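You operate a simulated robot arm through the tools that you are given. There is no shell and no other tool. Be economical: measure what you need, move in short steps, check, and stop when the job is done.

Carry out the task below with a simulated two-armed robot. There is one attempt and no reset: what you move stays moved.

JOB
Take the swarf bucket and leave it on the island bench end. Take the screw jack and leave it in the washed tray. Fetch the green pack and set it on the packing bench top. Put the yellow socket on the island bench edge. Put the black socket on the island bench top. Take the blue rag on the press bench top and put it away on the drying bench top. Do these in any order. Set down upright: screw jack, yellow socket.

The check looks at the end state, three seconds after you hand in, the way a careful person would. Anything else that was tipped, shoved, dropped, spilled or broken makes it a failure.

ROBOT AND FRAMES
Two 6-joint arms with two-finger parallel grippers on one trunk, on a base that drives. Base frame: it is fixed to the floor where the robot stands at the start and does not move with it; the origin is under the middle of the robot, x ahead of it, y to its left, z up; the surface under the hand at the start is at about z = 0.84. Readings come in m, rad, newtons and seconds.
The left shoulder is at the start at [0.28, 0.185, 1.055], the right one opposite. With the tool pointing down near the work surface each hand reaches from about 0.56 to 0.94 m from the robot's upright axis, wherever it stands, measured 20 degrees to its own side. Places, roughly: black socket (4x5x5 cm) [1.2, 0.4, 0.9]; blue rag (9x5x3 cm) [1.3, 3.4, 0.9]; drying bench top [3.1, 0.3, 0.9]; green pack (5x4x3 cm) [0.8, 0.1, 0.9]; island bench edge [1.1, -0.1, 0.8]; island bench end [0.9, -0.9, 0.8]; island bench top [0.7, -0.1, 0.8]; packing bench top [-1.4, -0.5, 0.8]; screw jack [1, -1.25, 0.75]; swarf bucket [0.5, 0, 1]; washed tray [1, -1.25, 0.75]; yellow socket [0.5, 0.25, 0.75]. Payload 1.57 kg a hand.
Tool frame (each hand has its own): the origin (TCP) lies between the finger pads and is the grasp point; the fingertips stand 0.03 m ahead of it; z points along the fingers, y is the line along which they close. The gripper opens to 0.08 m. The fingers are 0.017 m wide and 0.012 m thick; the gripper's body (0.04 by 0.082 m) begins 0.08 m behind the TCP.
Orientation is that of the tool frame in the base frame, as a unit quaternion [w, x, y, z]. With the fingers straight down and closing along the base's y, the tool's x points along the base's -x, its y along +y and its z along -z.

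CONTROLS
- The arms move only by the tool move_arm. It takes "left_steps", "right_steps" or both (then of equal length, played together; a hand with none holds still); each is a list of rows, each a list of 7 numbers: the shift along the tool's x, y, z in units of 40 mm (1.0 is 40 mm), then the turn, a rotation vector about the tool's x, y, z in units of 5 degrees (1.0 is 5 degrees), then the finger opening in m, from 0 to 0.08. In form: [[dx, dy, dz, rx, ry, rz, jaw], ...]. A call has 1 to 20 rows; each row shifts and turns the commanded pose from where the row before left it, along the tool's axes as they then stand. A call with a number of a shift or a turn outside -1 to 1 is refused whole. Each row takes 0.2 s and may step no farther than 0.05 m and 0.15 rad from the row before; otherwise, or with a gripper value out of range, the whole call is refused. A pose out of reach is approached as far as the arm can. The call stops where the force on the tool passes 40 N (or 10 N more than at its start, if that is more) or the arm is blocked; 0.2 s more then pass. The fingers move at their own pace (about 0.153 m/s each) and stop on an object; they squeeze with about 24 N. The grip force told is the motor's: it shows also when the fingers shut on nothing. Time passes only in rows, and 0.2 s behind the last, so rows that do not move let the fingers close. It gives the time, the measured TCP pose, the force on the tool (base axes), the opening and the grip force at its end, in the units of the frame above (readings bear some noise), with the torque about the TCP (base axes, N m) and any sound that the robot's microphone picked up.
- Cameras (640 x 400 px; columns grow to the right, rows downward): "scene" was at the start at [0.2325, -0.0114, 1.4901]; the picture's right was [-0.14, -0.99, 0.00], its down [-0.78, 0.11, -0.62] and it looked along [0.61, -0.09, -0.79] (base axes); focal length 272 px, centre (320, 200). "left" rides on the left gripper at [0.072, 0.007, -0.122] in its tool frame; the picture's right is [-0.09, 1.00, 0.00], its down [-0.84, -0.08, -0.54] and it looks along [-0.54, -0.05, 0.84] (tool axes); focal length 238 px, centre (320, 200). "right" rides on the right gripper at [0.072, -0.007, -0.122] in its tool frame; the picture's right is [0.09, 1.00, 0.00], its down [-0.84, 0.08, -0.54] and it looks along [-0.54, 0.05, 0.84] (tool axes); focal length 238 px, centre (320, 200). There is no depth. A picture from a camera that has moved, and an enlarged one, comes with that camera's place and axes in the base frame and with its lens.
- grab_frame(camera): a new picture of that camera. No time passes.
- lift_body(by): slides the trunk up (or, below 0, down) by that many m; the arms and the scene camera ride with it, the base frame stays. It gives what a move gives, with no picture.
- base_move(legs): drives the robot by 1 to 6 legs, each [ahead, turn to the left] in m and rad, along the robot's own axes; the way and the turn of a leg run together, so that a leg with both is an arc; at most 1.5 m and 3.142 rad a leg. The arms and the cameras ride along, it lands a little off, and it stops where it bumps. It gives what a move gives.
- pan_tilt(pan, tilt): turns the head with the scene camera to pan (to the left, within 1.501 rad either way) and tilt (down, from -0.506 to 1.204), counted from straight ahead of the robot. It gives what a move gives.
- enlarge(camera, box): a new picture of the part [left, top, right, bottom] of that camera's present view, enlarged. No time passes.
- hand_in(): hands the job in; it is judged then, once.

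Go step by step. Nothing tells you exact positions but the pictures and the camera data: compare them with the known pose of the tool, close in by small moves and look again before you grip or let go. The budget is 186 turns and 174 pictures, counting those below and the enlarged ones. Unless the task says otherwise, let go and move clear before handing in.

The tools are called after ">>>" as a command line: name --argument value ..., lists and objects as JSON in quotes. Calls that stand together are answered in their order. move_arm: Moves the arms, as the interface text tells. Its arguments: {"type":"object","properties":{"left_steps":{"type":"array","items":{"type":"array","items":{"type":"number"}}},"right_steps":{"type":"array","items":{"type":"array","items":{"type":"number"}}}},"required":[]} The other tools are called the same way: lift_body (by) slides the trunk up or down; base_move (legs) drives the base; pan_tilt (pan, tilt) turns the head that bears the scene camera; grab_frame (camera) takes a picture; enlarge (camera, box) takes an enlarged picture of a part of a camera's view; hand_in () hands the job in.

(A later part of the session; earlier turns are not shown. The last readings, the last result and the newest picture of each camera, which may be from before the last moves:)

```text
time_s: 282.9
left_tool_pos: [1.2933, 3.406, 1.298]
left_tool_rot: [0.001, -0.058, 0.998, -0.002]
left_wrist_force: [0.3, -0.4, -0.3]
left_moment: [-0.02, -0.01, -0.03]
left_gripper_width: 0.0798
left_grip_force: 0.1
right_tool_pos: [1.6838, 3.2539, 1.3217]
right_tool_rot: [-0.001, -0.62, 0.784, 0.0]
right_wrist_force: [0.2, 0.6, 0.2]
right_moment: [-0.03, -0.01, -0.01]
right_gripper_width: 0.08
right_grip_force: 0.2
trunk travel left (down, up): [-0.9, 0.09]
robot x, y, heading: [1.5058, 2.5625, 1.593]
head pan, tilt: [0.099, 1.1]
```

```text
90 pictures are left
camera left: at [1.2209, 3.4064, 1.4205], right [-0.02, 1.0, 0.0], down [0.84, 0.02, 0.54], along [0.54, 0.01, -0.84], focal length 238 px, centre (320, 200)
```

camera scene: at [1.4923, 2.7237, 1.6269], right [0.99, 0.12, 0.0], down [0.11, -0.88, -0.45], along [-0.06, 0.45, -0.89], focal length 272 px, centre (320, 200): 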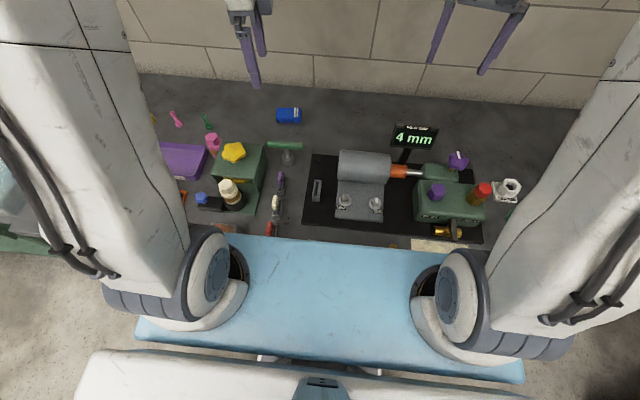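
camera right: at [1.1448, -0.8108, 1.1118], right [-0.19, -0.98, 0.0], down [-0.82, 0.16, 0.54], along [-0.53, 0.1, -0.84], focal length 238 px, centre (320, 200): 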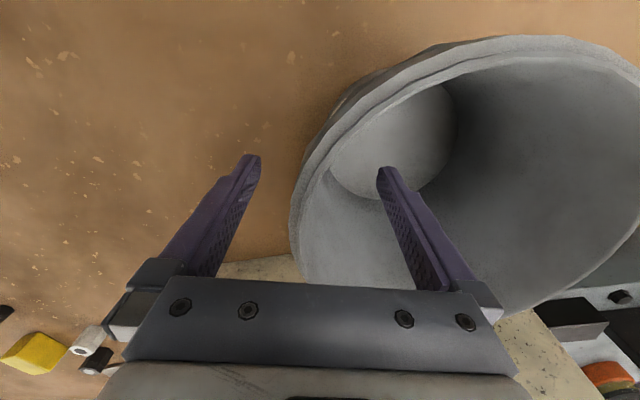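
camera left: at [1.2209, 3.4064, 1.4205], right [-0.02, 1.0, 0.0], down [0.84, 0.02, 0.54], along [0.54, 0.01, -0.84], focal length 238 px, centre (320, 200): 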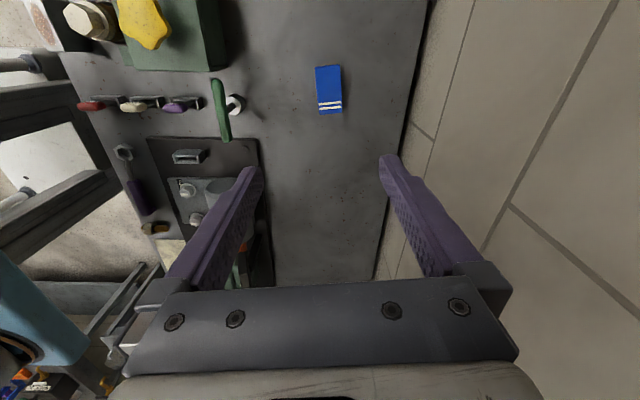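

Rag at about (1.297, 3.426). A knob at (1.20, 3.16) tops out near z=1.01, so I keep the trunk raised and reach down with the arm.

>>> move_arm --left_steps '[[-0.1, 0.5, 0.8, 0, 0, -1, 0.08], [0, 0, 0.9, 0, 0, 0, 0.08], [0, 0, 0.9, 0, 0, 0, 0.08], [0, 0, 0.9, 0, 0, 0, 0.08], [0, 0, 0.9, 0, 0, 0, 0.08], [0, 0, 0.9, 0, 0, 0, 0.08], [0, 0, 0.9, 0, 0, 0, 0.08], [0, 0, 0.9, 0, 0, 0, 0.08], [0, 0, 0, 0, 0, 0, 0.08]]'

>>> grab_frame --camera "left"

>>> grab_frame --camera "scene"

```text
time_s: 284.9
left_tool_pos: [1.2979, 3.4262, 1.0145]
left_tool_rot: [0.0, -0.101, 0.995, 0.0]
left_wrist_force: [-1.1, -0.7, -0.7]
left_moment: [0.04, 0.0, 0.01]
left_gripper_width: 0.0801
left_grip_force: 0.0
right_tool_pos: [1.682, 3.2542, 1.3209]
right_tool_rot: [-0.001, -0.621, 0.784, 0.0]
right_wrist_force: [-0.4, 0.5, -0.2]
right_moment: [0.0, -0.01, 0.02]
right_gripper_width: 0.0797
right_grip_force: 0.1
trunk travel left (down, up): [-0.9, 0.09]
robot x, y, heading: [1.5048, 2.5641, 1.59]
head pan, tilt: [0.099, 1.1]
```

```text
89 pictures are left
camera left: at [1.225, 3.4196, 1.1367], right [-0.11, 0.99, 0.0], down [0.84, 0.09, 0.54], along [0.54, 0.06, -0.84], focal length 238 px, centre (320, 200)
```

left: 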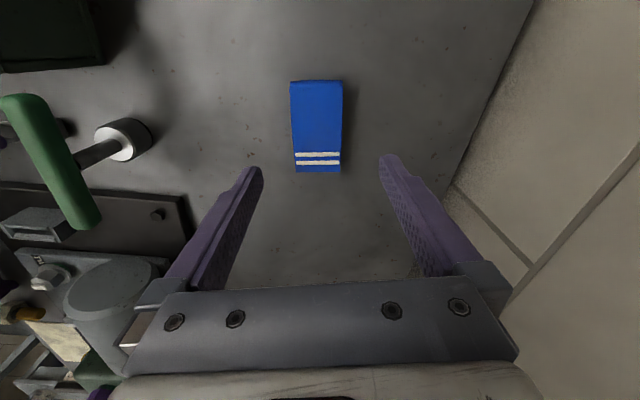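

```text
88 pictures are left
camera scene: at [1.491, 2.7848, 1.6268], right [0.99, 0.12, 0.0], down [0.11, -0.88, -0.45], along [-0.05, 0.45, -0.89], focal length 272 px, centre (320, 200)
```

scene: 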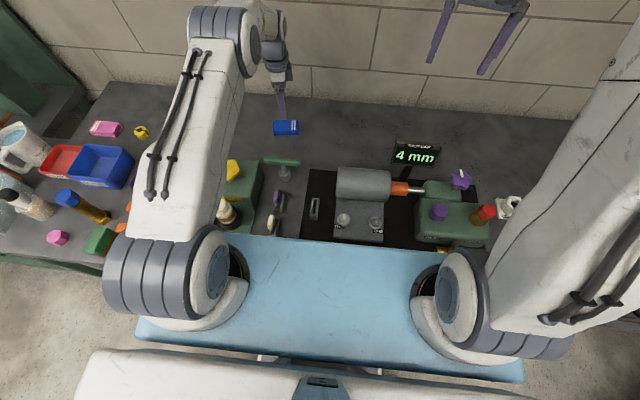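

Aligned. Down to the rag.

>>> move_arm --left_steps '[[0, 0, 0.9, 0, 0, 0, 0.08], [0, 0, 0.9, 0, 0, 0, 0.08], [0, 0, 0.9, 0, 0, 0, 0.08], [0, 0, 0.5, 0, 0, 0, 0.08], [0, 0, 0.2, 0, 0, 0, 0.08], [0, 0, 0, 0, 0, 0, 0.08]]'

>>> grab_frame --camera "left"

>>> grab_frame --camera "scene"

```text
time_s: 285.8
left_tool_pos: [1.2966, 3.4299, 0.911]
left_tool_rot: [0.0, -0.101, 0.995, 0.002]
left_wrist_force: [1.2, -6.9, 14.6]
left_moment: [-0.85, -0.11, 0.0]
left_gripper_width: 0.0801
left_grip_force: 0.0
right_tool_pos: [1.6815, 3.2526, 1.3206]
right_tool_rot: [0.001, -0.62, 0.784, 0.0]
right_wrist_force: [0.2, 0.2, 0.1]
right_moment: [-0.02, -0.01, 0.02]
right_gripper_width: 0.08
right_grip_force: 0.1
trunk travel left (down, up): [-0.9, 0.09]
robot x, y, heading: [1.4998, 2.5619, 1.592]
head pan, tilt: [0.099, 1.1]
stopped in row 4 (left hand): the force on the tool passed its limit at 57 N (the readings are from after the stop); the commanded pose is now the measured one
```

```text
87 pictures are left
camera left: at [1.2247, 3.4223, 1.0333], right [-0.11, 0.99, 0.01], down [0.84, 0.09, 0.54], along [0.54, 0.06, -0.84], focal length 238 px, centre (320, 200)
```

left: 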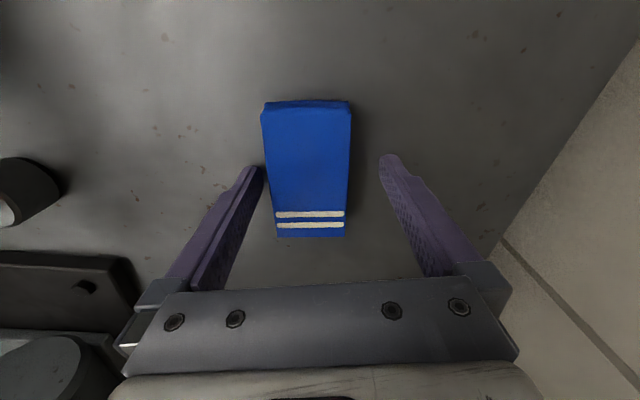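

```text
86 pictures are left
camera scene: at [1.4913, 2.7839, 1.6272], right [0.99, 0.12, 0.0], down [0.11, -0.88, -0.45], along [-0.06, 0.45, -0.89], focal length 272 px, centre (320, 200)
```

scene: 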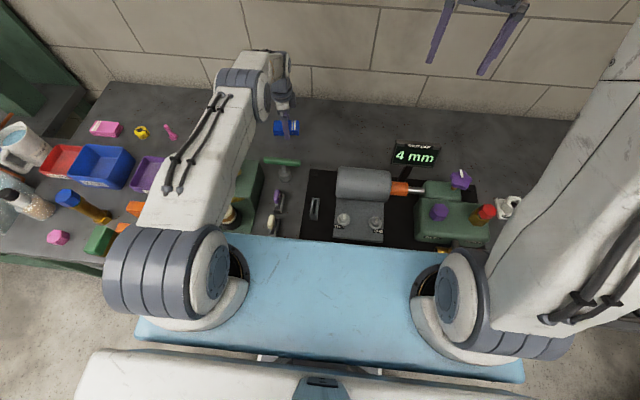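

The front finger touched the rag's top edge. I back up, shift 9 mm toward the robot and go down again.

>>> move_arm --left_steps '[[0, 0, -0.3, 0, 0, 0, 0.08], [0, -0.27, 0, 0, 0, 0, 0.08], [0, 0, 0, 0, 0, 0, 0.08]]'

>>> enlarge --camera "left" --box '[220, 80, 420, 250]'

```text
time_s: 286.6
left_tool_pos: [1.2986, 3.4207, 0.9191]
left_tool_rot: [0.0, -0.101, 0.995, 0.004]
left_wrist_force: [0.2, 0.5, 0.6]
left_moment: [-0.01, -0.01, 0.02]
left_gripper_width: 0.0801
left_grip_force: 0.1
right_tool_pos: [1.6829, 3.2545, 1.3208]
right_tool_rot: [0.0, -0.62, 0.785, 0.0]
right_wrist_force: [0.8, -0.1, -0.3]
right_moment: [0.0, -0.03, 0.01]
right_gripper_width: 0.0798
right_grip_force: 0.0
trunk travel left (down, up): [-0.9, 0.09]
robot x, y, heading: [1.5026, 2.5611, 1.591]
head pan, tilt: [0.099, 1.1]
```

```text
2.35 times, centred on (320, 165) of left
camera zoom: at [1.2266, 3.4119, 1.0428], right [-0.11, 0.99, 0.01], down [0.84, 0.09, 0.54], along [0.54, 0.06, -0.84], focal length 561 px, centre (320, 282)
```

zoom: 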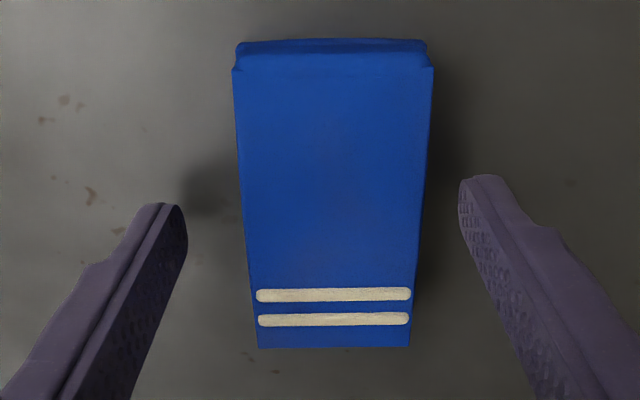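

>>> move_arm --left_steps '[[0, 0.06, 0.3, 0, 0, 0, 0.08], [0, 0, 0.3, 0, 0, 0, 0.08], [0, 0, 0.2, 0, 0, 0, 0.08], [0, 0, 0, 0, 0, 0, 0.08]]'

>>> grab_frame --camera "left"

```text
time_s: 287.1
left_tool_pos: [1.298, 3.4254, 0.9105]
left_tool_rot: [0.0, -0.1, 0.995, 0.001]
left_wrist_force: [0.9, -6.3, 17.4]
left_moment: [-1.01, -0.13, 0.0]
left_gripper_width: 0.0799
left_grip_force: 0.0
right_tool_pos: [1.6828, 3.2533, 1.3221]
right_tool_rot: [0.0, -0.621, 0.784, -0.001]
right_wrist_force: [0.5, 0.3, -0.1]
right_moment: [0.0, -0.02, -0.03]
right_gripper_width: 0.0801
right_grip_force: 0.0
trunk travel left (down, up): [-0.9, 0.09]
robot x, y, heading: [1.5079, 2.5623, 1.593]
head pan, tilt: [0.099, 1.1]
stopped in row 2 (left hand): the force on the tool passed its limit at 48 N (the readings are from after the stop); the commanded pose is now the measured one
```

```text
84 pictures are left
camera left: at [1.2258, 3.416, 1.0332], right [-0.11, 0.99, 0.0], down [0.84, 0.09, 0.54], along [0.54, 0.06, -0.84], focal length 238 px, centre (320, 200)
```

left: 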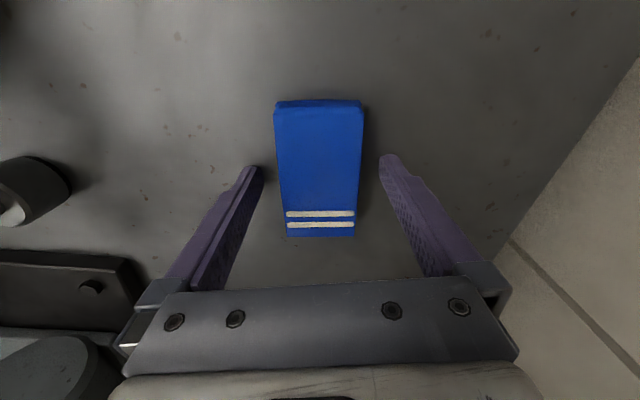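

The fingertips are on the bench itself (surface z≈0.88 here), straddling the rag. I raise 3 mm and close.

>>> move_arm --left_steps '[[0, 0, -0.08, 0, 0, 0, 0.08], [0, 0, 0, 0, 0, 0, 0.03], [0, 0, 0, 0, 0, 0, 0.03], [0, 0, 0, 0, 0, 0, 0.03], [0, 0, -0.3, 0, 0, 0, 0.03], [0, 0, -0.5, 0, 0, 0, 0.03], [0, 0, 0, 0, 0, 0, 0.03]]'

>>> grab_frame --camera "left"

```text
time_s: 288.7
left_tool_pos: [1.2989, 3.4226, 0.9408]
left_tool_rot: [0.0, -0.101, 0.995, 0.002]
left_wrist_force: [0.2, -0.5, -1.3]
left_moment: [0.01, 0.01, 0.01]
left_gripper_width: 0.0497
left_grip_force: 24.5
right_tool_pos: [1.6838, 3.2542, 1.3207]
right_tool_rot: [0.0, -0.62, 0.784, 0.0]
right_wrist_force: [-0.6, -0.1, 0.9]
right_moment: [0.01, -0.02, 0.02]
right_gripper_width: 0.0801
right_grip_force: 0.1
trunk travel left (down, up): [-0.9, 0.09]
robot x, y, heading: [1.5042, 2.5654, 1.596]
head pan, tilt: [0.099, 1.1]
```

```text
83 pictures are left
camera left: at [1.2263, 3.4155, 1.0641], right [-0.11, 0.99, 0.0], down [0.84, 0.09, 0.54], along [0.54, 0.06, -0.84], focal length 238 px, centre (320, 200)
```

left: 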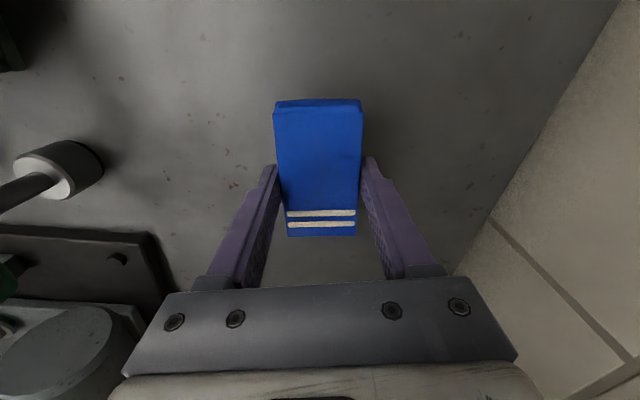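

Rag held. I raise it, back away and drive to the drying bench.

>>> move_arm --left_steps '[[0, 0, -0.9, 0, 0, 0, 0.03], [0, 0, -0.9, 0, 0, 0, 0.03], [0, 0, -0.9, 0, 0, 0, 0.03], [0, 0, -0.9, 0, 0, 0, 0.03], [0, 0, -0.9, 0, 0, 0, 0.03], [0, 0, -0.9, 0, 0, 0, 0.03], [0, 0, -0.9, 0, 0, 0, 0.03], [0, 0, -0.9, 0, 0, 0, 0.03], [0, -0.9, -0.3, 0, 0, 0, 0.03], [0, -0.9, 0, 0, 0, 0, 0.03], [0, -0.9, 0, 0, 0, 0, 0.03], [0, -0.9, 0, 0, 0, 0, 0.03]]'

>>> base_move --legs '[[-0.7, 0], [0, -2.867], [1.45, 0], [0, 1.273]]'

>>> pan_tilt --pan 0.0 --tilt 0.6

>>> grab_frame --camera "scene"

```text
time_s: 291.3
left_tool_pos: [1.3237, 3.28, 1.242]
left_tool_rot: [0.0, -0.101, 0.995, 0.002]
left_wrist_force: [0.0, -0.8, -0.3]
left_moment: [0.01, 0.01, -0.01]
left_gripper_width: 0.0492
left_grip_force: 24.2
right_tool_pos: [1.682, 3.2533, 1.322]
right_tool_rot: [0.0, -0.62, 0.784, 0.0]
right_wrist_force: [-0.4, -0.1, 0.0]
right_moment: [0.0, -0.03, -0.01]
right_gripper_width: 0.0798
right_grip_force: 0.1
trunk travel left (down, up): [-0.9, 0.09]
robot x, y, heading: [1.506, 2.5614, 1.594]
head pan, tilt: [0.099, 1.1]
```

```text
time_s: 303.7
left_tool_pos: [1.8477, 1.0863, 1.2421]
left_tool_rot: [0.003, 0.983, 0.181, 0.0]
left_wrist_force: [-0.4, 1.1, 0.5]
left_moment: [-0.02, 0.0, 0.01]
left_gripper_width: 0.0489
left_grip_force: 24.1
right_tool_pos: [1.49, 1.0528, 1.3228]
right_tool_rot: [-0.002, 0.731, 0.682, -0.001]
right_wrist_force: [-0.1, 0.3, -0.8]
right_moment: [-0.04, -0.02, -0.01]
right_gripper_width: 0.08
right_grip_force: 0.0
trunk travel left (down, up): [-0.9, 0.09]
robot x, y, heading: [1.5869, 1.7701, -1.514]
head pan, tilt: [0.099, 1.1]
stopped in leg 3: the robot was blocked; the commanded pose is now the measured one
```

```text
time_s: 304.6
left_tool_pos: [1.8492, 1.0847, 1.2416]
left_tool_rot: [0.001, 0.984, 0.181, 0.0]
left_wrist_force: [-0.5, 0.0, -0.1]
left_moment: [-0.02, 0.01, 0.01]
left_gripper_width: 0.0487
left_grip_force: 23.9
right_tool_pos: [1.4912, 1.0508, 1.3206]
right_tool_rot: [0.0, 0.732, 0.681, 0.0]
right_wrist_force: [0.0, 0.8, -0.1]
right_moment: [0.01, 0.03, 0.03]
right_gripper_width: 0.08
right_grip_force: 0.0
trunk travel left (down, up): [-0.9, 0.09]
robot x, y, heading: [1.5856, 1.7656, -1.515]
head pan, tilt: [0.0, 0.6]
```

```text
82 pictures are left
camera scene: at [1.5962, 1.5186, 1.6654], right [-1.0, -0.05, 0.0], down [-0.03, 0.56, -0.82], along [0.05, -0.82, -0.57], focal length 272 px, centre (320, 200)
```

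scene: 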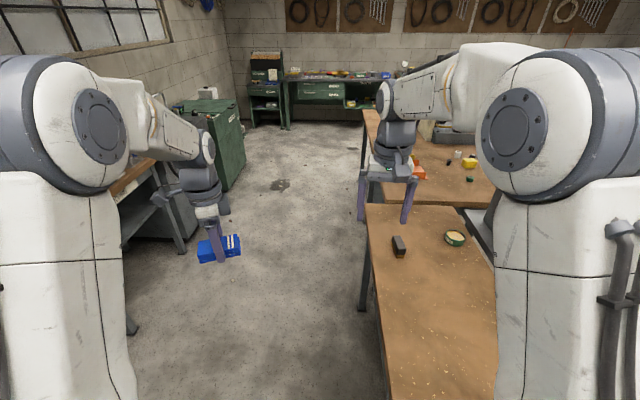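

The base bumped the corner of the side bench; things on it look undisturbed. I back off, swing wider and continue.

>>> base_move --legs '[[-0.25, 0], [0, 0.7], [0.6, 0], [0, -0.72], [1.1, 0], [0, 1.53]]'

>>> grab_frame --camera "scene"

```text
time_s: 322.2
left_tool_pos: [2.7886, 0.7119, 1.241]
left_tool_rot: [0.002, 0.579, 0.815, 0.001]
left_wrist_force: [-0.5, 0.4, -0.1]
left_moment: [0.02, -0.01, 0.01]
left_gripper_width: 0.0488
left_grip_force: 24.0
right_tool_pos: [2.8109, 0.3519, 1.3211]
right_tool_rot: [0.0, 0.051, 0.999, 0.0]
right_wrist_force: [0.0, -0.7, 0.7]
right_moment: [0.01, -0.03, -0.03]
right_gripper_width: 0.0803
right_grip_force: 0.0
trunk travel left (down, up): [-0.9, 0.09]
robot x, y, heading: [2.0977, 0.4648, 0.024]
head pan, tilt: [0.0, 0.6]
```

```text
81 pictures are left
camera scene: at [2.3445, 0.4723, 1.6655], right [0.03, -1.0, 0.0], down [-0.56, -0.02, -0.83], along [0.82, 0.02, -0.56], focal length 272 px, centre (320, 200)
```

scene: 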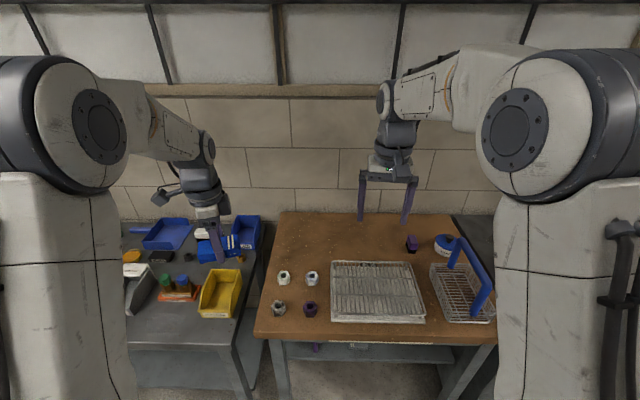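

Free space on the drying bench is at the back, about (3.14, 0.47), behind the nuts and rack. I approach 0.2 m, square up the left hand and bring the rag above it.

>>> base_move --legs '[[0.2, 0]]'

>>> move_arm --left_steps '[[0, 0, 0, 0, 0, 0.96, 0.03], [0, 0, 0, 0, 0, 0.96, 0.03], [0, 0, 0, 0, 0, 0.96, 0.03], [0, 0, 0, 0, 0, 0.96, 0.03], [-0.875, 0.53, 0, 0, 0, 0, 0.03], [-0.875, 0.53, 0, 0, 0, 0, 0.03], [-0.875, 0.53, 0, 0, 0, 0, 0.03], [-0.875, 0.53, 0, 0, 0, 0, 0.03], [-0.875, 0.53, 0, 0, 0, 0, 0.03], [-0.875, 0.53, 0, 0, 0, 0, 0.03], [-0.875, 0.53, 0, 0, 0, 0, 0.03], [0, 0, 0, 0, 0, 0, 0.03]]'

>>> grab_frame --camera "left"

>>> grab_frame --camera "scene"

```text
time_s: 323.8
left_tool_pos: [2.9879, 0.7193, 1.2403]
left_tool_rot: [0.001, 0.579, 0.816, 0.001]
left_wrist_force: [0.0, 0.6, -0.2]
left_moment: [0.01, -0.02, 0.0]
left_gripper_width: 0.0487
left_grip_force: 23.5
right_tool_pos: [3.0126, 0.3599, 1.3207]
right_tool_rot: [0.0, 0.049, 0.999, -0.001]
right_wrist_force: [-0.5, -0.2, 0.2]
right_moment: [0.0, -0.02, 0.03]
right_gripper_width: 0.0799
right_grip_force: 0.1
trunk travel left (down, up): [-0.9, 0.09]
robot x, y, heading: [2.2956, 0.4694, 0.023]
head pan, tilt: [0.0, 0.6]
```

```text
time_s: 326.4
left_tool_pos: [3.1386, 0.4744, 1.2398]
left_tool_rot: [0.0, 0.705, 0.709, 0.001]
left_wrist_force: [0.2, -0.3, -0.1]
left_moment: [0.0, 0.03, 0.01]
left_gripper_width: 0.0489
left_grip_force: 23.9
right_tool_pos: [3.0116, 0.3594, 1.321]
right_tool_rot: [-0.001, 0.049, 0.999, -0.002]
right_wrist_force: [0.7, 0.5, -1.2]
right_moment: [-0.02, 0.01, 0.02]
right_gripper_width: 0.0799
right_grip_force: 0.1
trunk travel left (down, up): [-0.9, 0.09]
robot x, y, heading: [2.2967, 0.4714, 0.032]
head pan, tilt: [0.0, 0.6]
```

```text
80 pictures are left
camera left: at [3.1448, 0.5466, 1.3629], right [1.0, -0.09, 0.0], down [-0.08, -0.84, 0.54], along [-0.05, -0.54, -0.84], focal length 238 px, centre (320, 200)
```

left: 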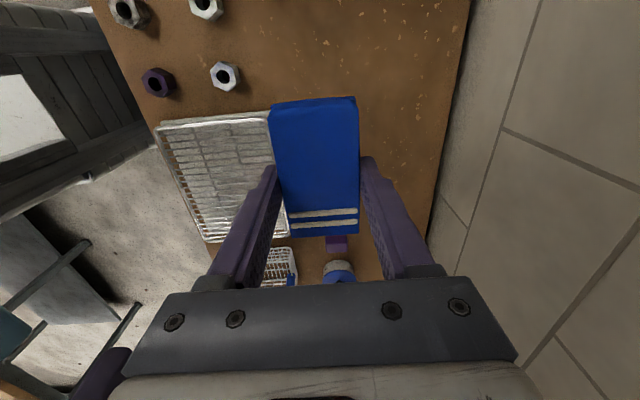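

```text
79 pictures are left
camera scene: at [2.5449, 0.4784, 1.6654], right [0.03, -1.0, 0.0], down [-0.56, -0.02, -0.82], along [0.82, 0.02, -0.57], focal length 272 px, centre (320, 200)
```

scene: 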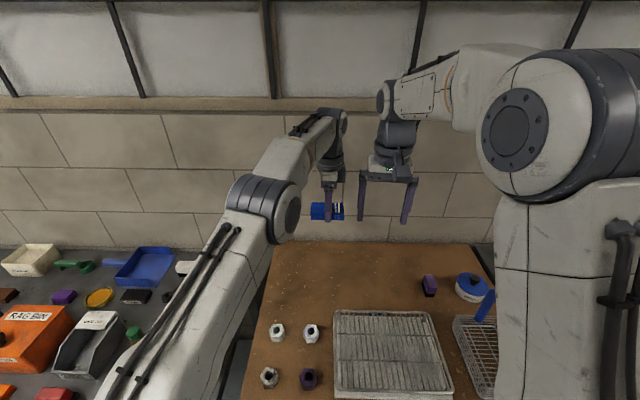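

Clear space below. Lowering.

>>> move_arm --left_steps '[[0, 0, 0.9, 0, 0, 0, 0.03], [0, 0, 0.9, 0, 0, 0, 0.03], [0, 0, 0.9, 0, 0, 0, 0.03], [0, 0, 0.9, 0, 0, 0, 0.03], [0, 0, 0.9, 0, 0, 0, 0.03], [0, 0, 0.9, 0, 0, 0, 0.03], [0, 0, 0.9, 0, 0, 0, 0.03], [0, 0, 0.9, 0, 0, 0, 0.03], [0, 0, 0.3, 0, 0, 0, 0.03], [0, 0, 0, 0, 0, 0, 0.03]]'

>>> grab_frame --camera "left"

>>> grab_frame --camera "scene"

```text
time_s: 328.6
left_tool_pos: [3.1357, 0.4737, 0.9416]
left_tool_rot: [0.001, 0.706, 0.708, 0.001]
left_wrist_force: [-0.1, -0.3, -0.4]
left_moment: [-0.02, 0.0, 0.0]
left_gripper_width: 0.0486
left_grip_force: 24.1
right_tool_pos: [3.0107, 0.3594, 1.321]
right_tool_rot: [-0.002, 0.049, 0.999, -0.001]
right_wrist_force: [1.1, -0.4, 1.0]
right_moment: [0.0, 0.03, 0.02]
right_gripper_width: 0.08
right_grip_force: 0.1
trunk travel left (down, up): [-0.9, 0.09]
robot x, y, heading: [2.299, 0.4735, 0.033]
head pan, tilt: [0.0, 0.6]
```

```text
78 pictures are left
camera left: at [3.1428, 0.5466, 1.064], right [1.0, -0.09, 0.0], down [-0.08, -0.84, 0.54], along [-0.04, -0.54, -0.84], focal length 238 px, centre (320, 200)
```

left: 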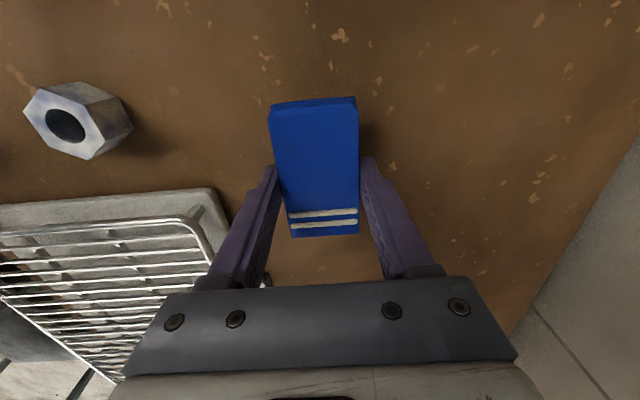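

```text
77 pictures are left
camera scene: at [2.5445, 0.4786, 1.6655], right [0.03, -1.0, 0.0], down [-0.56, -0.02, -0.83], along [0.82, 0.02, -0.56], focal length 272 px, centre (320, 200)
```

scene: 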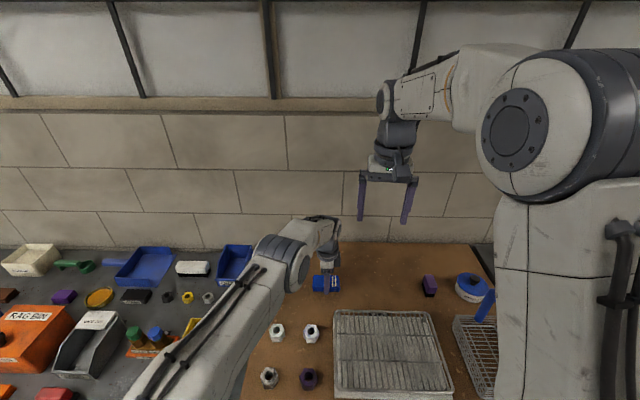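

>>> move_arm --left_steps '[[0, 0.2, 0.3, 0, 0, 0, 0.03], [0, 0, 0.2, 0, 0, 0, 0.03], [0, 0, 0.1, 0, 0, 0, 0.03], [0, 0, 0, 0, 0, 0, 0.03]]'

```text
time_s: 329.6
left_tool_pos: [3.1459, 0.4755, 0.9171]
left_tool_rot: [0.0, 0.706, 0.708, 0.001]
left_wrist_force: [0.1, 0.0, -0.6]
left_moment: [0.0, 0.0, 0.0]
left_gripper_width: 0.0488
left_grip_force: 24.0
right_tool_pos: [3.0116, 0.3602, 1.3207]
right_tool_rot: [-0.001, 0.048, 0.999, -0.001]
right_wrist_force: [0.6, 0.0, -0.6]
right_moment: [0.01, 0.0, -0.01]
right_gripper_width: 0.0799
right_grip_force: 0.1
trunk travel left (down, up): [-0.9, 0.09]
robot x, y, heading: [2.2945, 0.473, 0.028]
head pan, tilt: [0.0, 0.6]
```

>>> move_arm --left_steps '[[0, 0, 0.07, 0, 0, 0, 0.03], [0, 0, 0.06, 0, 0, 0, 0.03], [0, 0, 0, 0, 0, 0, 0.03]]'

```text
time_s: 330.4
left_tool_pos: [3.1443, 0.4747, 0.9119]
left_tool_rot: [0.001, 0.706, 0.708, 0.001]
left_wrist_force: [-0.4, 1.0, 0.2]
left_moment: [-0.02, 0.0, -0.01]
left_gripper_width: 0.0487
left_grip_force: 23.7
right_tool_pos: [3.0119, 0.3598, 1.322]
right_tool_rot: [-0.001, 0.049, 0.999, -0.002]
right_wrist_force: [-0.3, -0.3, -0.3]
right_moment: [0.0, -0.02, 0.0]
right_gripper_width: 0.08
right_grip_force: 0.1
trunk travel left (down, up): [-0.9, 0.09]
robot x, y, heading: [2.2979, 0.4754, 0.031]
head pan, tilt: [0.0, 0.6]
```

>>> move_arm --left_steps '[[0, 0, 0.07, 0, 0, 0, 0.03], [0, 0, 0.06, 0, 0, 0, 0.03], [0, 0, 0, 0, 0, 0, 0.03]]'

>>> grab_frame --camera "left"

```text
time_s: 331.2
left_tool_pos: [3.1429, 0.4758, 0.9107]
left_tool_rot: [0.002, 0.706, 0.708, 0.002]
left_wrist_force: [-0.4, 2.7, 5.5]
left_moment: [0.02, 0.2, -0.08]
left_gripper_width: 0.0488
left_grip_force: 24.0
left hand out of reach, approached as far as the arm can: row 2
right_tool_pos: [3.0112, 0.3609, 1.3218]
right_tool_rot: [0.0, 0.049, 0.999, -0.001]
right_wrist_force: [-0.2, -0.9, 0.6]
right_moment: [0.01, 0.02, 0.04]
right_gripper_width: 0.0799
right_grip_force: 0.0
trunk travel left (down, up): [-0.9, 0.09]
robot x, y, heading: [2.2984, 0.4715, 0.03]
head pan, tilt: [0.0, 0.6]
```

```text
76 pictures are left
camera left: at [3.1487, 0.5476, 1.0333], right [1.0, -0.09, 0.0], down [-0.08, -0.84, 0.54], along [-0.04, -0.54, -0.84], focal length 238 px, centre (320, 200)
```

left: 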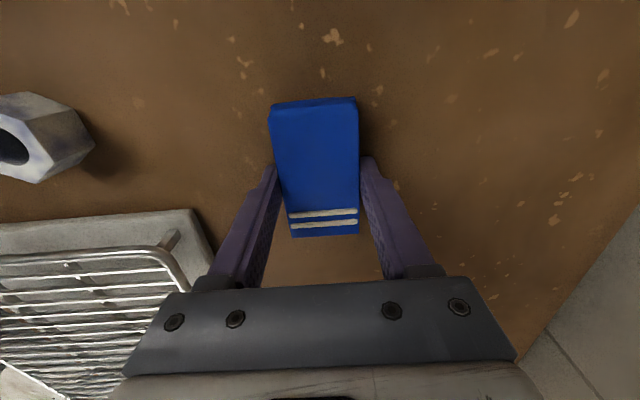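

Contact. Open and rise.

>>> move_arm --left_steps '[[0, 0, 0, 0, 0, 0, 0.075], [0, 0, 0, 0, 0, 0, 0.075], [0, 0, -0.5, 0, 0, 0, 0.075], [0, 0, -0.9, 0, 0, 0, 0.075], [0, 0, -0.9, 0, 0, 0, 0.075], [0, 0, -0.9, 0, 0, 0, 0.075], [0, 0, -0.9, 0, 0, 0, 0.075], [0, 0, -0.9, 0, 0, 0, 0.075], [0, 0, -0.9, 0, 0, 0, 0.075], [0, 0, -0.9, 0, 0, 0, 0.075], [0, 0, -0.9, 0, 0, 0, 0.075], [0, 0, 0, 0, 0, 0, 0.075]]'

>>> grab_frame --camera "left"

```text
time_s: 333.8
left_tool_pos: [3.1502, 0.4722, 1.2129]
left_tool_rot: [0.002, 0.707, 0.707, 0.002]
left_wrist_force: [0.1, 0.6, -0.5]
left_moment: [-0.01, -0.01, 0.02]
left_gripper_width: 0.0749
left_grip_force: 0.0
left hand out of reach, approached as far as the arm can: row 4, 5, 7, 10, 11
right_tool_pos: [3.0108, 0.36, 1.3201]
right_tool_rot: [-0.001, 0.049, 0.999, -0.001]
right_wrist_force: [0.5, -0.4, -0.3]
right_moment: [0.04, 0.01, 0.03]
right_gripper_width: 0.0799
right_grip_force: 0.1
trunk travel left (down, up): [-0.9, 0.09]
robot x, y, heading: [2.2997, 0.4759, 0.033]
head pan, tilt: [0.0, 0.6]
```

```text
75 pictures are left
camera left: at [3.1553, 0.5447, 1.3352], right [1.0, -0.09, 0.0], down [-0.08, -0.84, 0.54], along [-0.05, -0.54, -0.84], focal length 238 px, centre (320, 200)
```

left: 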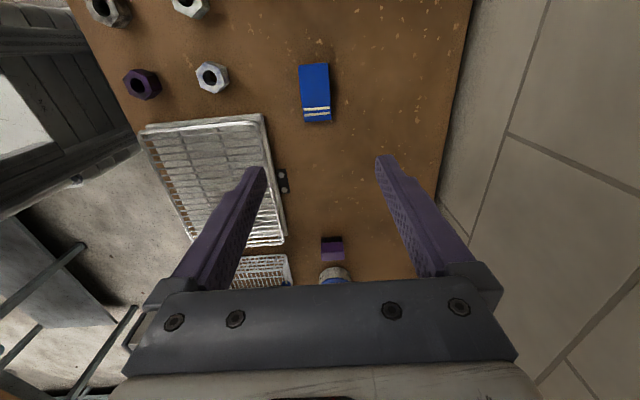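

The rag lies on the drying bench. I retract the left hand and drive round to the front for the green pack.

>>> move_arm --left_steps '[[0, -0.85, 0, 0, 0, 0, 0.08], [0, -0.85, 0, 0, 0, 0, 0.08], [0, -0.85, 0, 0, 0, 0, 0.08], [0.4, -0.85, 0, 0, 0, 0, 0.08], [0.4, -0.85, 0, 0, 0, 0, 0.08], [0.4, -0.85, 0, 0, 0, 0, 0.08], [0, 0, 0, 0, 0, 0, 0.08]]'

>>> grab_frame --camera "scene"

>>> base_move --legs '[[-0.45, 0], [0, -1.6], [1.5, 0], [0.8, 0], [0, -1.571], [1.5, 0]]'

```text
time_s: 335.4
left_tool_pos: [2.9435, 0.521, 1.211]
left_tool_rot: [0.0, 0.707, 0.707, 0.001]
left_wrist_force: [-0.6, -0.2, 1.3]
left_moment: [0.01, -0.02, 0.01]
left_gripper_width: 0.0799
left_grip_force: 0.0
right_tool_pos: [3.0117, 0.3599, 1.3219]
right_tool_rot: [-0.001, 0.048, 0.999, -0.001]
right_wrist_force: [-0.8, -0.3, 0.4]
right_moment: [0.01, 0.02, -0.03]
right_gripper_width: 0.0798
right_grip_force: 0.0
trunk travel left (down, up): [-0.9, 0.09]
robot x, y, heading: [2.2997, 0.4705, 0.027]
head pan, tilt: [0.0, 0.6]
```

```text
74 pictures are left
camera scene: at [2.5443, 0.4787, 1.6655], right [0.03, -1.0, 0.0], down [-0.56, -0.02, -0.83], along [0.82, 0.02, -0.56], focal length 272 px, centre (320, 200)
```

scene: 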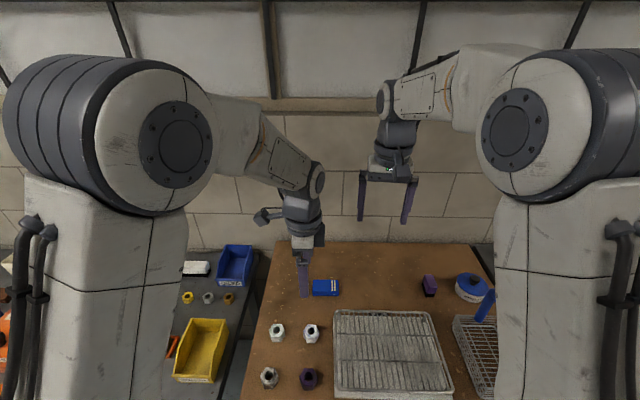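

```text
time_s: 363.3
left_tool_pos: [-0.2648, -1.6779, 1.2119]
left_tool_rot: [-0.001, -0.683, 0.73, 0.002]
left_wrist_force: [0.4, -0.7, 0.0]
left_moment: [0.01, -0.01, 0.01]
left_gripper_width: 0.0798
left_grip_force: 0.1
right_tool_pos: [-0.3205, -1.5117, 1.3201]
right_tool_rot: [0.0, 0.997, -0.083, 0.0]
right_wrist_force: [-0.1, 0.2, -0.9]
right_moment: [-0.01, 0.0, -0.05]
right_gripper_width: 0.08
right_grip_force: 0.1
trunk travel left (down, up): [-0.9, 0.09]
robot x, y, heading: [0.3807, -1.6683, 3.104]
head pan, tilt: [0.0, 0.6]
```

>>> base_move --legs '[[0.82, 0], [0, -1.533], [1.5, 0], [0.28, 0], [0, -1.571], [0.4, 0]]'

>>> pan_tilt --pan 0.0 --tilt 0.85

>>> grab_frame --camera "scene"

```text
time_s: 386.1
left_tool_pos: [0.6012, 0.1887, 1.2105]
left_tool_rot: [0.001, 0.724, 0.689, 0.002]
left_wrist_force: [-0.4, -0.4, -0.4]
left_moment: [0.0, -0.01, 0.03]
left_gripper_width: 0.0801
left_grip_force: 0.0
right_tool_pos: [0.6612, 0.0236, 1.3203]
right_tool_rot: [-0.001, 0.075, 0.997, -0.001]
right_wrist_force: [-0.4, -0.6, -0.1]
right_moment: [0.02, -0.03, 0.02]
right_gripper_width: 0.0802
right_grip_force: 0.0
trunk travel left (down, up): [-0.9, 0.09]
robot x, y, heading: [-0.0447, 0.1756, -0.025]
head pan, tilt: [0.0, 0.6]
```

```text
time_s: 386.9
left_tool_pos: [0.6036, 0.1877, 1.2107]
left_tool_rot: [0.001, 0.724, 0.69, 0.002]
left_wrist_force: [0.0, 0.7, -0.4]
left_moment: [0.0, -0.01, 0.0]
left_gripper_width: 0.0799
left_grip_force: 0.0
right_tool_pos: [0.6626, 0.0223, 1.3202]
right_tool_rot: [0.0, 0.074, 0.997, -0.001]
right_wrist_force: [0.2, -0.2, 0.2]
right_moment: [0.01, -0.04, -0.03]
right_gripper_width: 0.08
right_grip_force: 0.1
trunk travel left (down, up): [-0.9, 0.09]
robot x, y, heading: [-0.0453, 0.1745, -0.022]
head pan, tilt: [0.0, 0.85]
```

```text
73 pictures are left
camera scene: at [0.1912, 0.1661, 1.6446], right [-0.02, -1.0, 0.0], down [-0.75, 0.02, -0.66], along [0.66, -0.01, -0.75], focal length 272 px, centre (320, 200)
```

scene: 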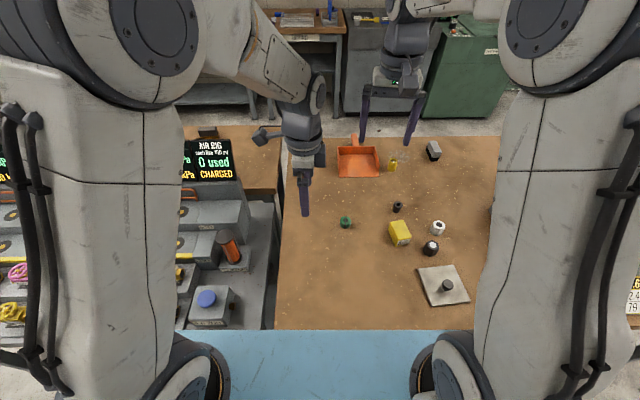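

Green pack near (0.778, 0.064). I bring the right hand above it.

>>> move_arm --right_steps '[[-0.9, 0.48, 0, 0, 0, 0, 0.08], [-0.9, 0.48, 0, 0, 0, 0, 0.08], [-0.9, 0.48, 0, 0, 0, 0, 0.08], [0, 0, 0.95, 0, 0, 0, 0.08], [0, 0, 0.95, 0, 0, 0, 0.08], [0, 0, 0.95, 0, 0, 0, 0.08], [0, 0, 0.95, 0, 0, 0, 0.08], [0, 0, 0.95, 0, 0, 0, 0.08], [0, 0, 0.95, 0, 0, 0, 0.08], [0, 0, 0, 0, 0, 0, 0.08]]'

>>> grab_frame --camera "right"

```text
time_s: 389.1
left_tool_pos: [0.6037, 0.1875, 1.2112]
left_tool_rot: [0.002, 0.724, 0.69, 0.001]
left_wrist_force: [-0.2, 0.9, -0.3]
left_moment: [0.0, 0.03, 0.0]
left_gripper_width: 0.0802
left_grip_force: 0.0
right_tool_pos: [0.7713, 0.063, 1.0917]
right_tool_rot: [-0.001, 0.074, 0.997, -0.001]
right_wrist_force: [-0.1, 0.2, 0.7]
right_moment: [-0.04, -0.02, 0.04]
right_gripper_width: 0.0801
right_grip_force: 0.0
trunk travel left (down, up): [-0.9, 0.09]
robot x, y, heading: [-0.0473, 0.1712, -0.024]
head pan, tilt: [0.0, 0.85]
```

```text
72 pictures are left
camera right: at [0.7006, 0.0679, 1.2126], right [0.06, 1.0, 0.0], down [0.84, -0.05, 0.54], along [0.54, -0.03, -0.84], focal length 238 px, centre (320, 200)
```

right: 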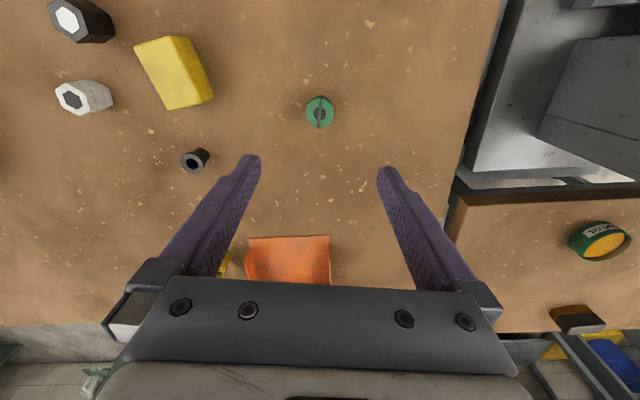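

>>> move_arm --right_steps '[[-0.12, 0.02, 0.9, 0, 0, 0, 0.07], [0, 0, 0.9, 0, 0, 0, 0.07], [0, 0, 0.9, 0, 0, 0, 0.07], [0, 0, 0.9, 0, 0, 0, 0.07], [0, 0, 0.9, 0, 0, 0, 0.07], [0, 0, 0.6, 0, 0, 0, 0.07], [0, 0, 0, 0, 0, 0, 0.07]]'

>>> grab_frame --camera "right"

```text
time_s: 390.7
left_tool_pos: [0.6038, 0.1876, 1.2107]
left_tool_rot: [0.001, 0.724, 0.69, 0.001]
left_wrist_force: [-0.1, 0.2, 0.5]
left_moment: [0.01, 0.03, 0.02]
left_gripper_width: 0.0801
left_grip_force: 0.0
right_tool_pos: [0.7789, 0.062, 0.8873]
right_tool_rot: [-0.001, 0.074, 0.997, -0.001]
right_wrist_force: [-0.8, 0.6, 0.0]
right_moment: [0.01, -0.01, 0.01]
right_gripper_width: 0.0702
right_grip_force: 0.0
trunk travel left (down, up): [-0.9, 0.09]
robot x, y, heading: [-0.047, 0.1706, -0.02]
head pan, tilt: [0.0, 0.85]
```

```text
71 pictures are left
camera right: at [0.7077, 0.0661, 1.0089], right [0.06, 1.0, 0.0], down [0.84, -0.05, 0.54], along [0.54, -0.03, -0.84], focal length 238 px, centre (320, 200)
```

right: 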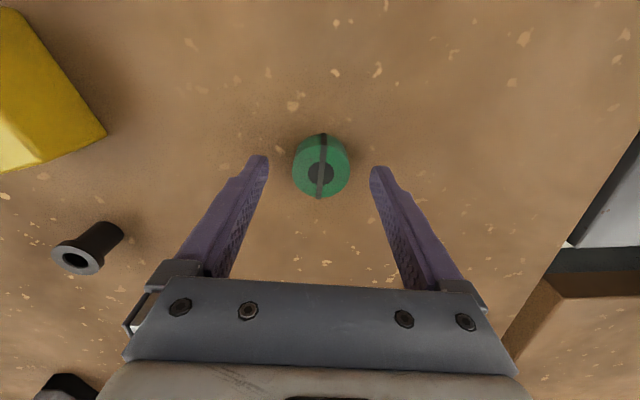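

Aligned. Down 11 mm, close and lift.

>>> move_arm --right_steps '[[0, 0, 0.28, 0, 0, 0, 0.07], [0, 0, 0, 0, 0, 0, 0.02], [0, 0, 0, 0, 0, 0, 0.02], [0, 0, 0, 0, 0, 0, 0.02], [0, 0, -0.4, 0, 0, 0, 0.02], [0, 0, -0.9, 0, 0, 0, 0.02], [0, 0, -0.9, 0, 0, 0, 0.02], [0, 0, -0.9, 0, 0, 0, 0.02], [0, 0, -0.9, 0, 0, 0, 0.02], [0, 0, -0.9, 0, 0, 0, 0.02], [0, 0, -0.9, 0, 0, 0, 0.02], [0, 0, -0.9, 0, 0, 0, 0.02], [0, 0, -0.9, 0, 0, 0, 0.02], [0, 0, 0, 0, 0, 0, 0.02]]'

>>> grab_frame --camera "right"

```text
time_s: 393.7
left_tool_pos: [0.6027, 0.1891, 1.2105]
left_tool_rot: [0.002, 0.725, 0.689, 0.002]
left_wrist_force: [-0.3, -0.4, 0.2]
left_moment: [0.0, -0.01, 0.04]
left_gripper_width: 0.0799
left_grip_force: 0.0
right_tool_pos: [0.7791, 0.0646, 1.179]
right_tool_rot: [-0.001, 0.074, 0.997, -0.001]
right_wrist_force: [0.3, -0.7, -2.0]
right_moment: [0.01, 0.02, 0.0]
right_gripper_width: 0.0407
right_grip_force: 24.3
trunk travel left (down, up): [-0.9, 0.09]
robot x, y, heading: [-0.0451, 0.1699, -0.021]
head pan, tilt: [0.0, 0.85]
```

```text
70 pictures are left
camera right: at [0.7072, 0.0697, 1.3001], right [0.06, 1.0, 0.0], down [0.84, -0.05, 0.54], along [0.54, -0.03, -0.84], focal length 238 px, centre (320, 200)
```

right: 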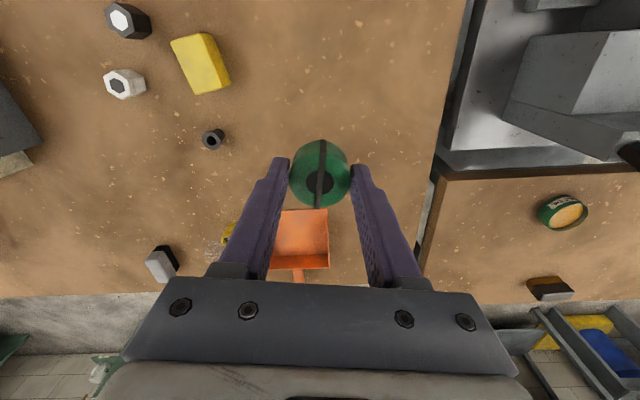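

Green pack held. I back off, turn, and face the packing bench.

>>> base_move --legs '[[-0.4, 0], [0, -1.55], [0.88, 0], [0, -1.571]]'

>>> pan_tilt --pan 0.0 --tilt 0.65

>>> grab_frame --camera "scene"

```text
time_s: 408.0
left_tool_pos: [-1.1127, -0.7138, 1.2104]
left_tool_rot: [-0.001, -0.692, 0.722, 0.001]
left_wrist_force: [0.1, 0.4, -0.1]
left_moment: [0.0, -0.01, 0.0]
left_gripper_width: 0.0801
left_grip_force: 0.0
right_tool_pos: [-1.2895, -0.5928, 1.1779]
right_tool_rot: [-0.001, 0.997, -0.071, 0.003]
right_wrist_force: [-0.2, 0.5, -2.1]
right_moment: [-0.01, -0.01, -0.04]
right_gripper_width: 0.0406
right_grip_force: 23.7
trunk travel left (down, up): [-0.9, 0.09]
robot x, y, heading: [-0.4658, -0.6923, 3.132]
head pan, tilt: [0.0, 0.85]
```

```text
time_s: 408.7
left_tool_pos: [-1.1127, -0.7136, 1.21]
left_tool_rot: [-0.001, -0.692, 0.721, 0.001]
left_wrist_force: [-1.1, -0.5, 0.9]
left_moment: [0.0, 0.01, 0.01]
left_gripper_width: 0.08
left_grip_force: 0.1
right_tool_pos: [-1.2894, -0.5912, 1.1783]
right_tool_rot: [-0.001, 0.998, -0.071, 0.002]
right_wrist_force: [-0.8, -0.1, -1.1]
right_moment: [-0.01, -0.02, -0.02]
right_gripper_width: 0.0406
right_grip_force: 24.0
trunk travel left (down, up): [-0.9, 0.09]
robot x, y, heading: [-0.4615, -0.6907, 3.128]
head pan, tilt: [0.0, 0.649]
```

```text
69 pictures are left
camera scene: at [-0.7139, -0.6894, 1.6611], right [0.01, 1.0, 0.0], down [0.61, -0.01, -0.8], along [-0.8, 0.01, -0.61], focal length 272 px, centre (320, 200)
```

scene: 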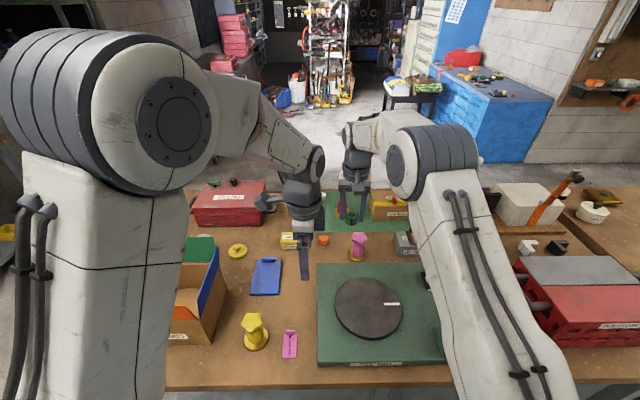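

>>> enlarge --camera "scene" --box '[160, 180, 460, 400]'

>>> grab_frame --camera "right"

>>> grab_frame --camera "left"

```text
1.82 times, centred on (310, 290) of scene
camera zoom: at [-0.7139, -0.6894, 1.6611], right [0.01, 1.0, 0.0], down [0.61, -0.01, -0.8], along [-0.8, 0.01, -0.61], focal length 494 px, centre (338, 36)
```

zoom: 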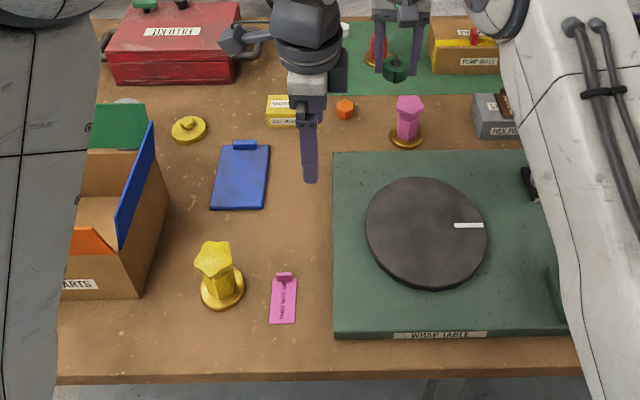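

```text
67 pictures are left
camera right: at [-1.2181, -0.5959, 1.2995], right [-0.05, -1.0, 0.0], down [-0.84, 0.04, 0.54], along [-0.54, 0.03, -0.84], focal length 238 px, centre (320, 200)
```

right: 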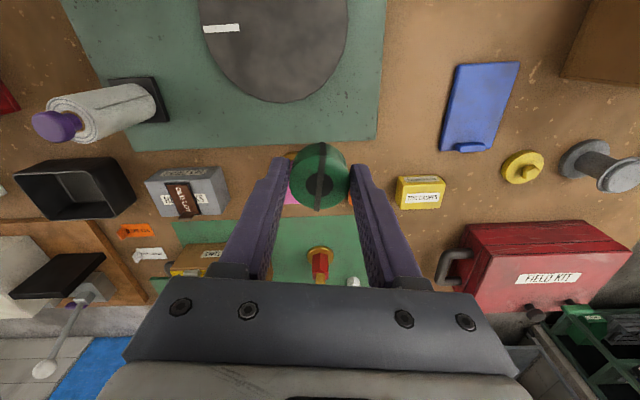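

```text
66 pictures are left
camera left: at [-1.1224, -0.7848, 1.3341], right [-0.99, 0.13, 0.0], down [0.11, 0.83, 0.54], along [0.07, 0.54, -0.84], focal length 238 px, centre (320, 200)
```

left: 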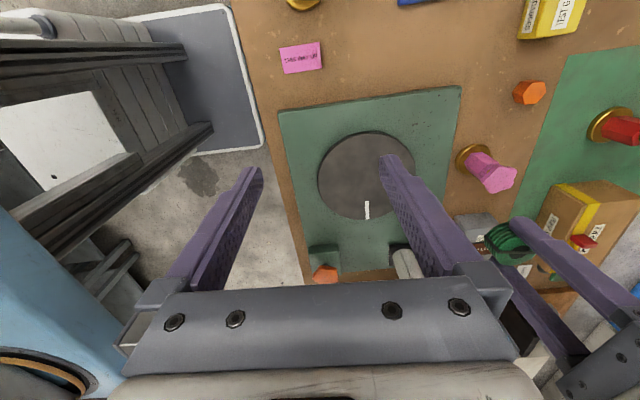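

The bench is crowded; a free gap is at about (-1.253, -0.754) between the clipboard and the wrap table. I move the left hand aside, then the right hand over the gap.

>>> move_arm --left_steps '[[0.9, 0, -0.3, 0, 0, 0, 0.08], [0.9, 0, -0.3, 0, 0, 0, 0.08], [0.9, 0, 0, 0, 0, 0, 0.08], [0.9, 0, 0, 0, 0, 0, 0.08], [0.9, 0, 0, 0, 0, 0, 0.08], [0.9, 0, 0, 0, 0, 0, 0.08], [0, 0, 0, 0, 0, 0, 0.08]]'

>>> move_arm --right_steps '[[0.37, 0.975, 0, 0, 0, 0, 0.02], [0.37, 0.975, 0, 0, 0, 0, 0.02], [0.37, 0.975, 0, 0, 0, 0, 0.02], [0.37, 0.975, 0, 0, 0, 0, 0.02], [0, 0, 0, 0, 0, 0, 0.02]]'

>>> grab_frame --camera "right"

>>> grab_frame --camera "scene"

```text
time_s: 410.3
left_tool_pos: [-1.1228, -0.9319, 1.2338]
left_tool_rot: [-0.001, -0.693, 0.721, 0.001]
left_wrist_force: [-0.5, -0.7, -1.2]
left_moment: [0.03, 0.0, 0.0]
left_gripper_width: 0.08
left_grip_force: 0.0
right_tool_pos: [-1.2908, -0.592, 1.1779]
right_tool_rot: [-0.001, 0.997, -0.071, 0.001]
right_wrist_force: [-0.5, 0.5, -2.4]
right_moment: [0.03, -0.07, 0.02]
right_gripper_width: 0.0406
right_grip_force: 24.2
trunk travel left (down, up): [-0.9, 0.09]
robot x, y, heading: [-0.463, -0.6909, 3.13]
head pan, tilt: [0.0, 0.649]
```

```text
time_s: 411.5
left_tool_pos: [-1.1224, -0.9304, 1.2336]
left_tool_rot: [-0.002, -0.692, 0.722, 0.002]
left_wrist_force: [0.4, -0.2, -0.6]
left_moment: [0.0, -0.03, -0.03]
left_gripper_width: 0.0798
left_grip_force: 0.2
right_tool_pos: [-1.2557, -0.754, 1.179]
right_tool_rot: [-0.001, 0.997, -0.071, 0.002]
right_wrist_force: [0.1, 0.2, -2.1]
right_moment: [0.01, 0.02, 0.04]
right_gripper_width: 0.0407
right_grip_force: 24.0
trunk travel left (down, up): [-0.9, 0.09]
robot x, y, heading: [-0.4649, -0.6922, 3.125]
head pan, tilt: [0.0, 0.649]
```

```text
65 pictures are left
camera right: at [-1.1829, -0.7589, 1.2998], right [-0.05, -1.0, 0.0], down [-0.84, 0.04, 0.54], along [-0.54, 0.03, -0.84], focal length 238 px, centre (320, 200)
```

right: 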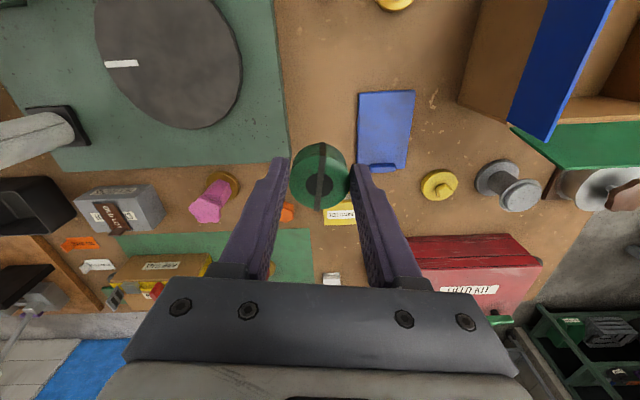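

```text
64 pictures are left
camera scene: at [-0.7139, -0.6898, 1.6612], right [0.01, 1.0, 0.0], down [0.6, -0.01, -0.8], along [-0.8, 0.01, -0.6], focal length 272 px, centre (320, 200)
```

scene: 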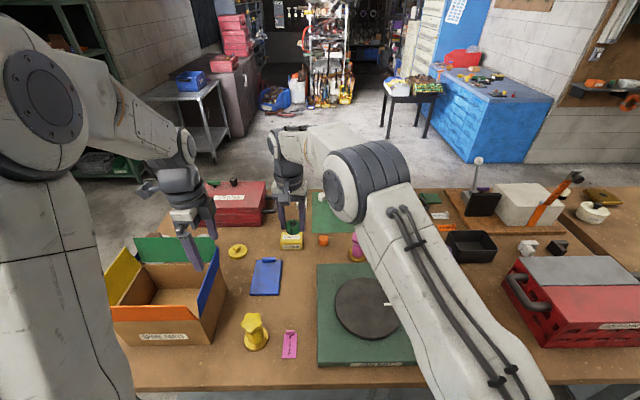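

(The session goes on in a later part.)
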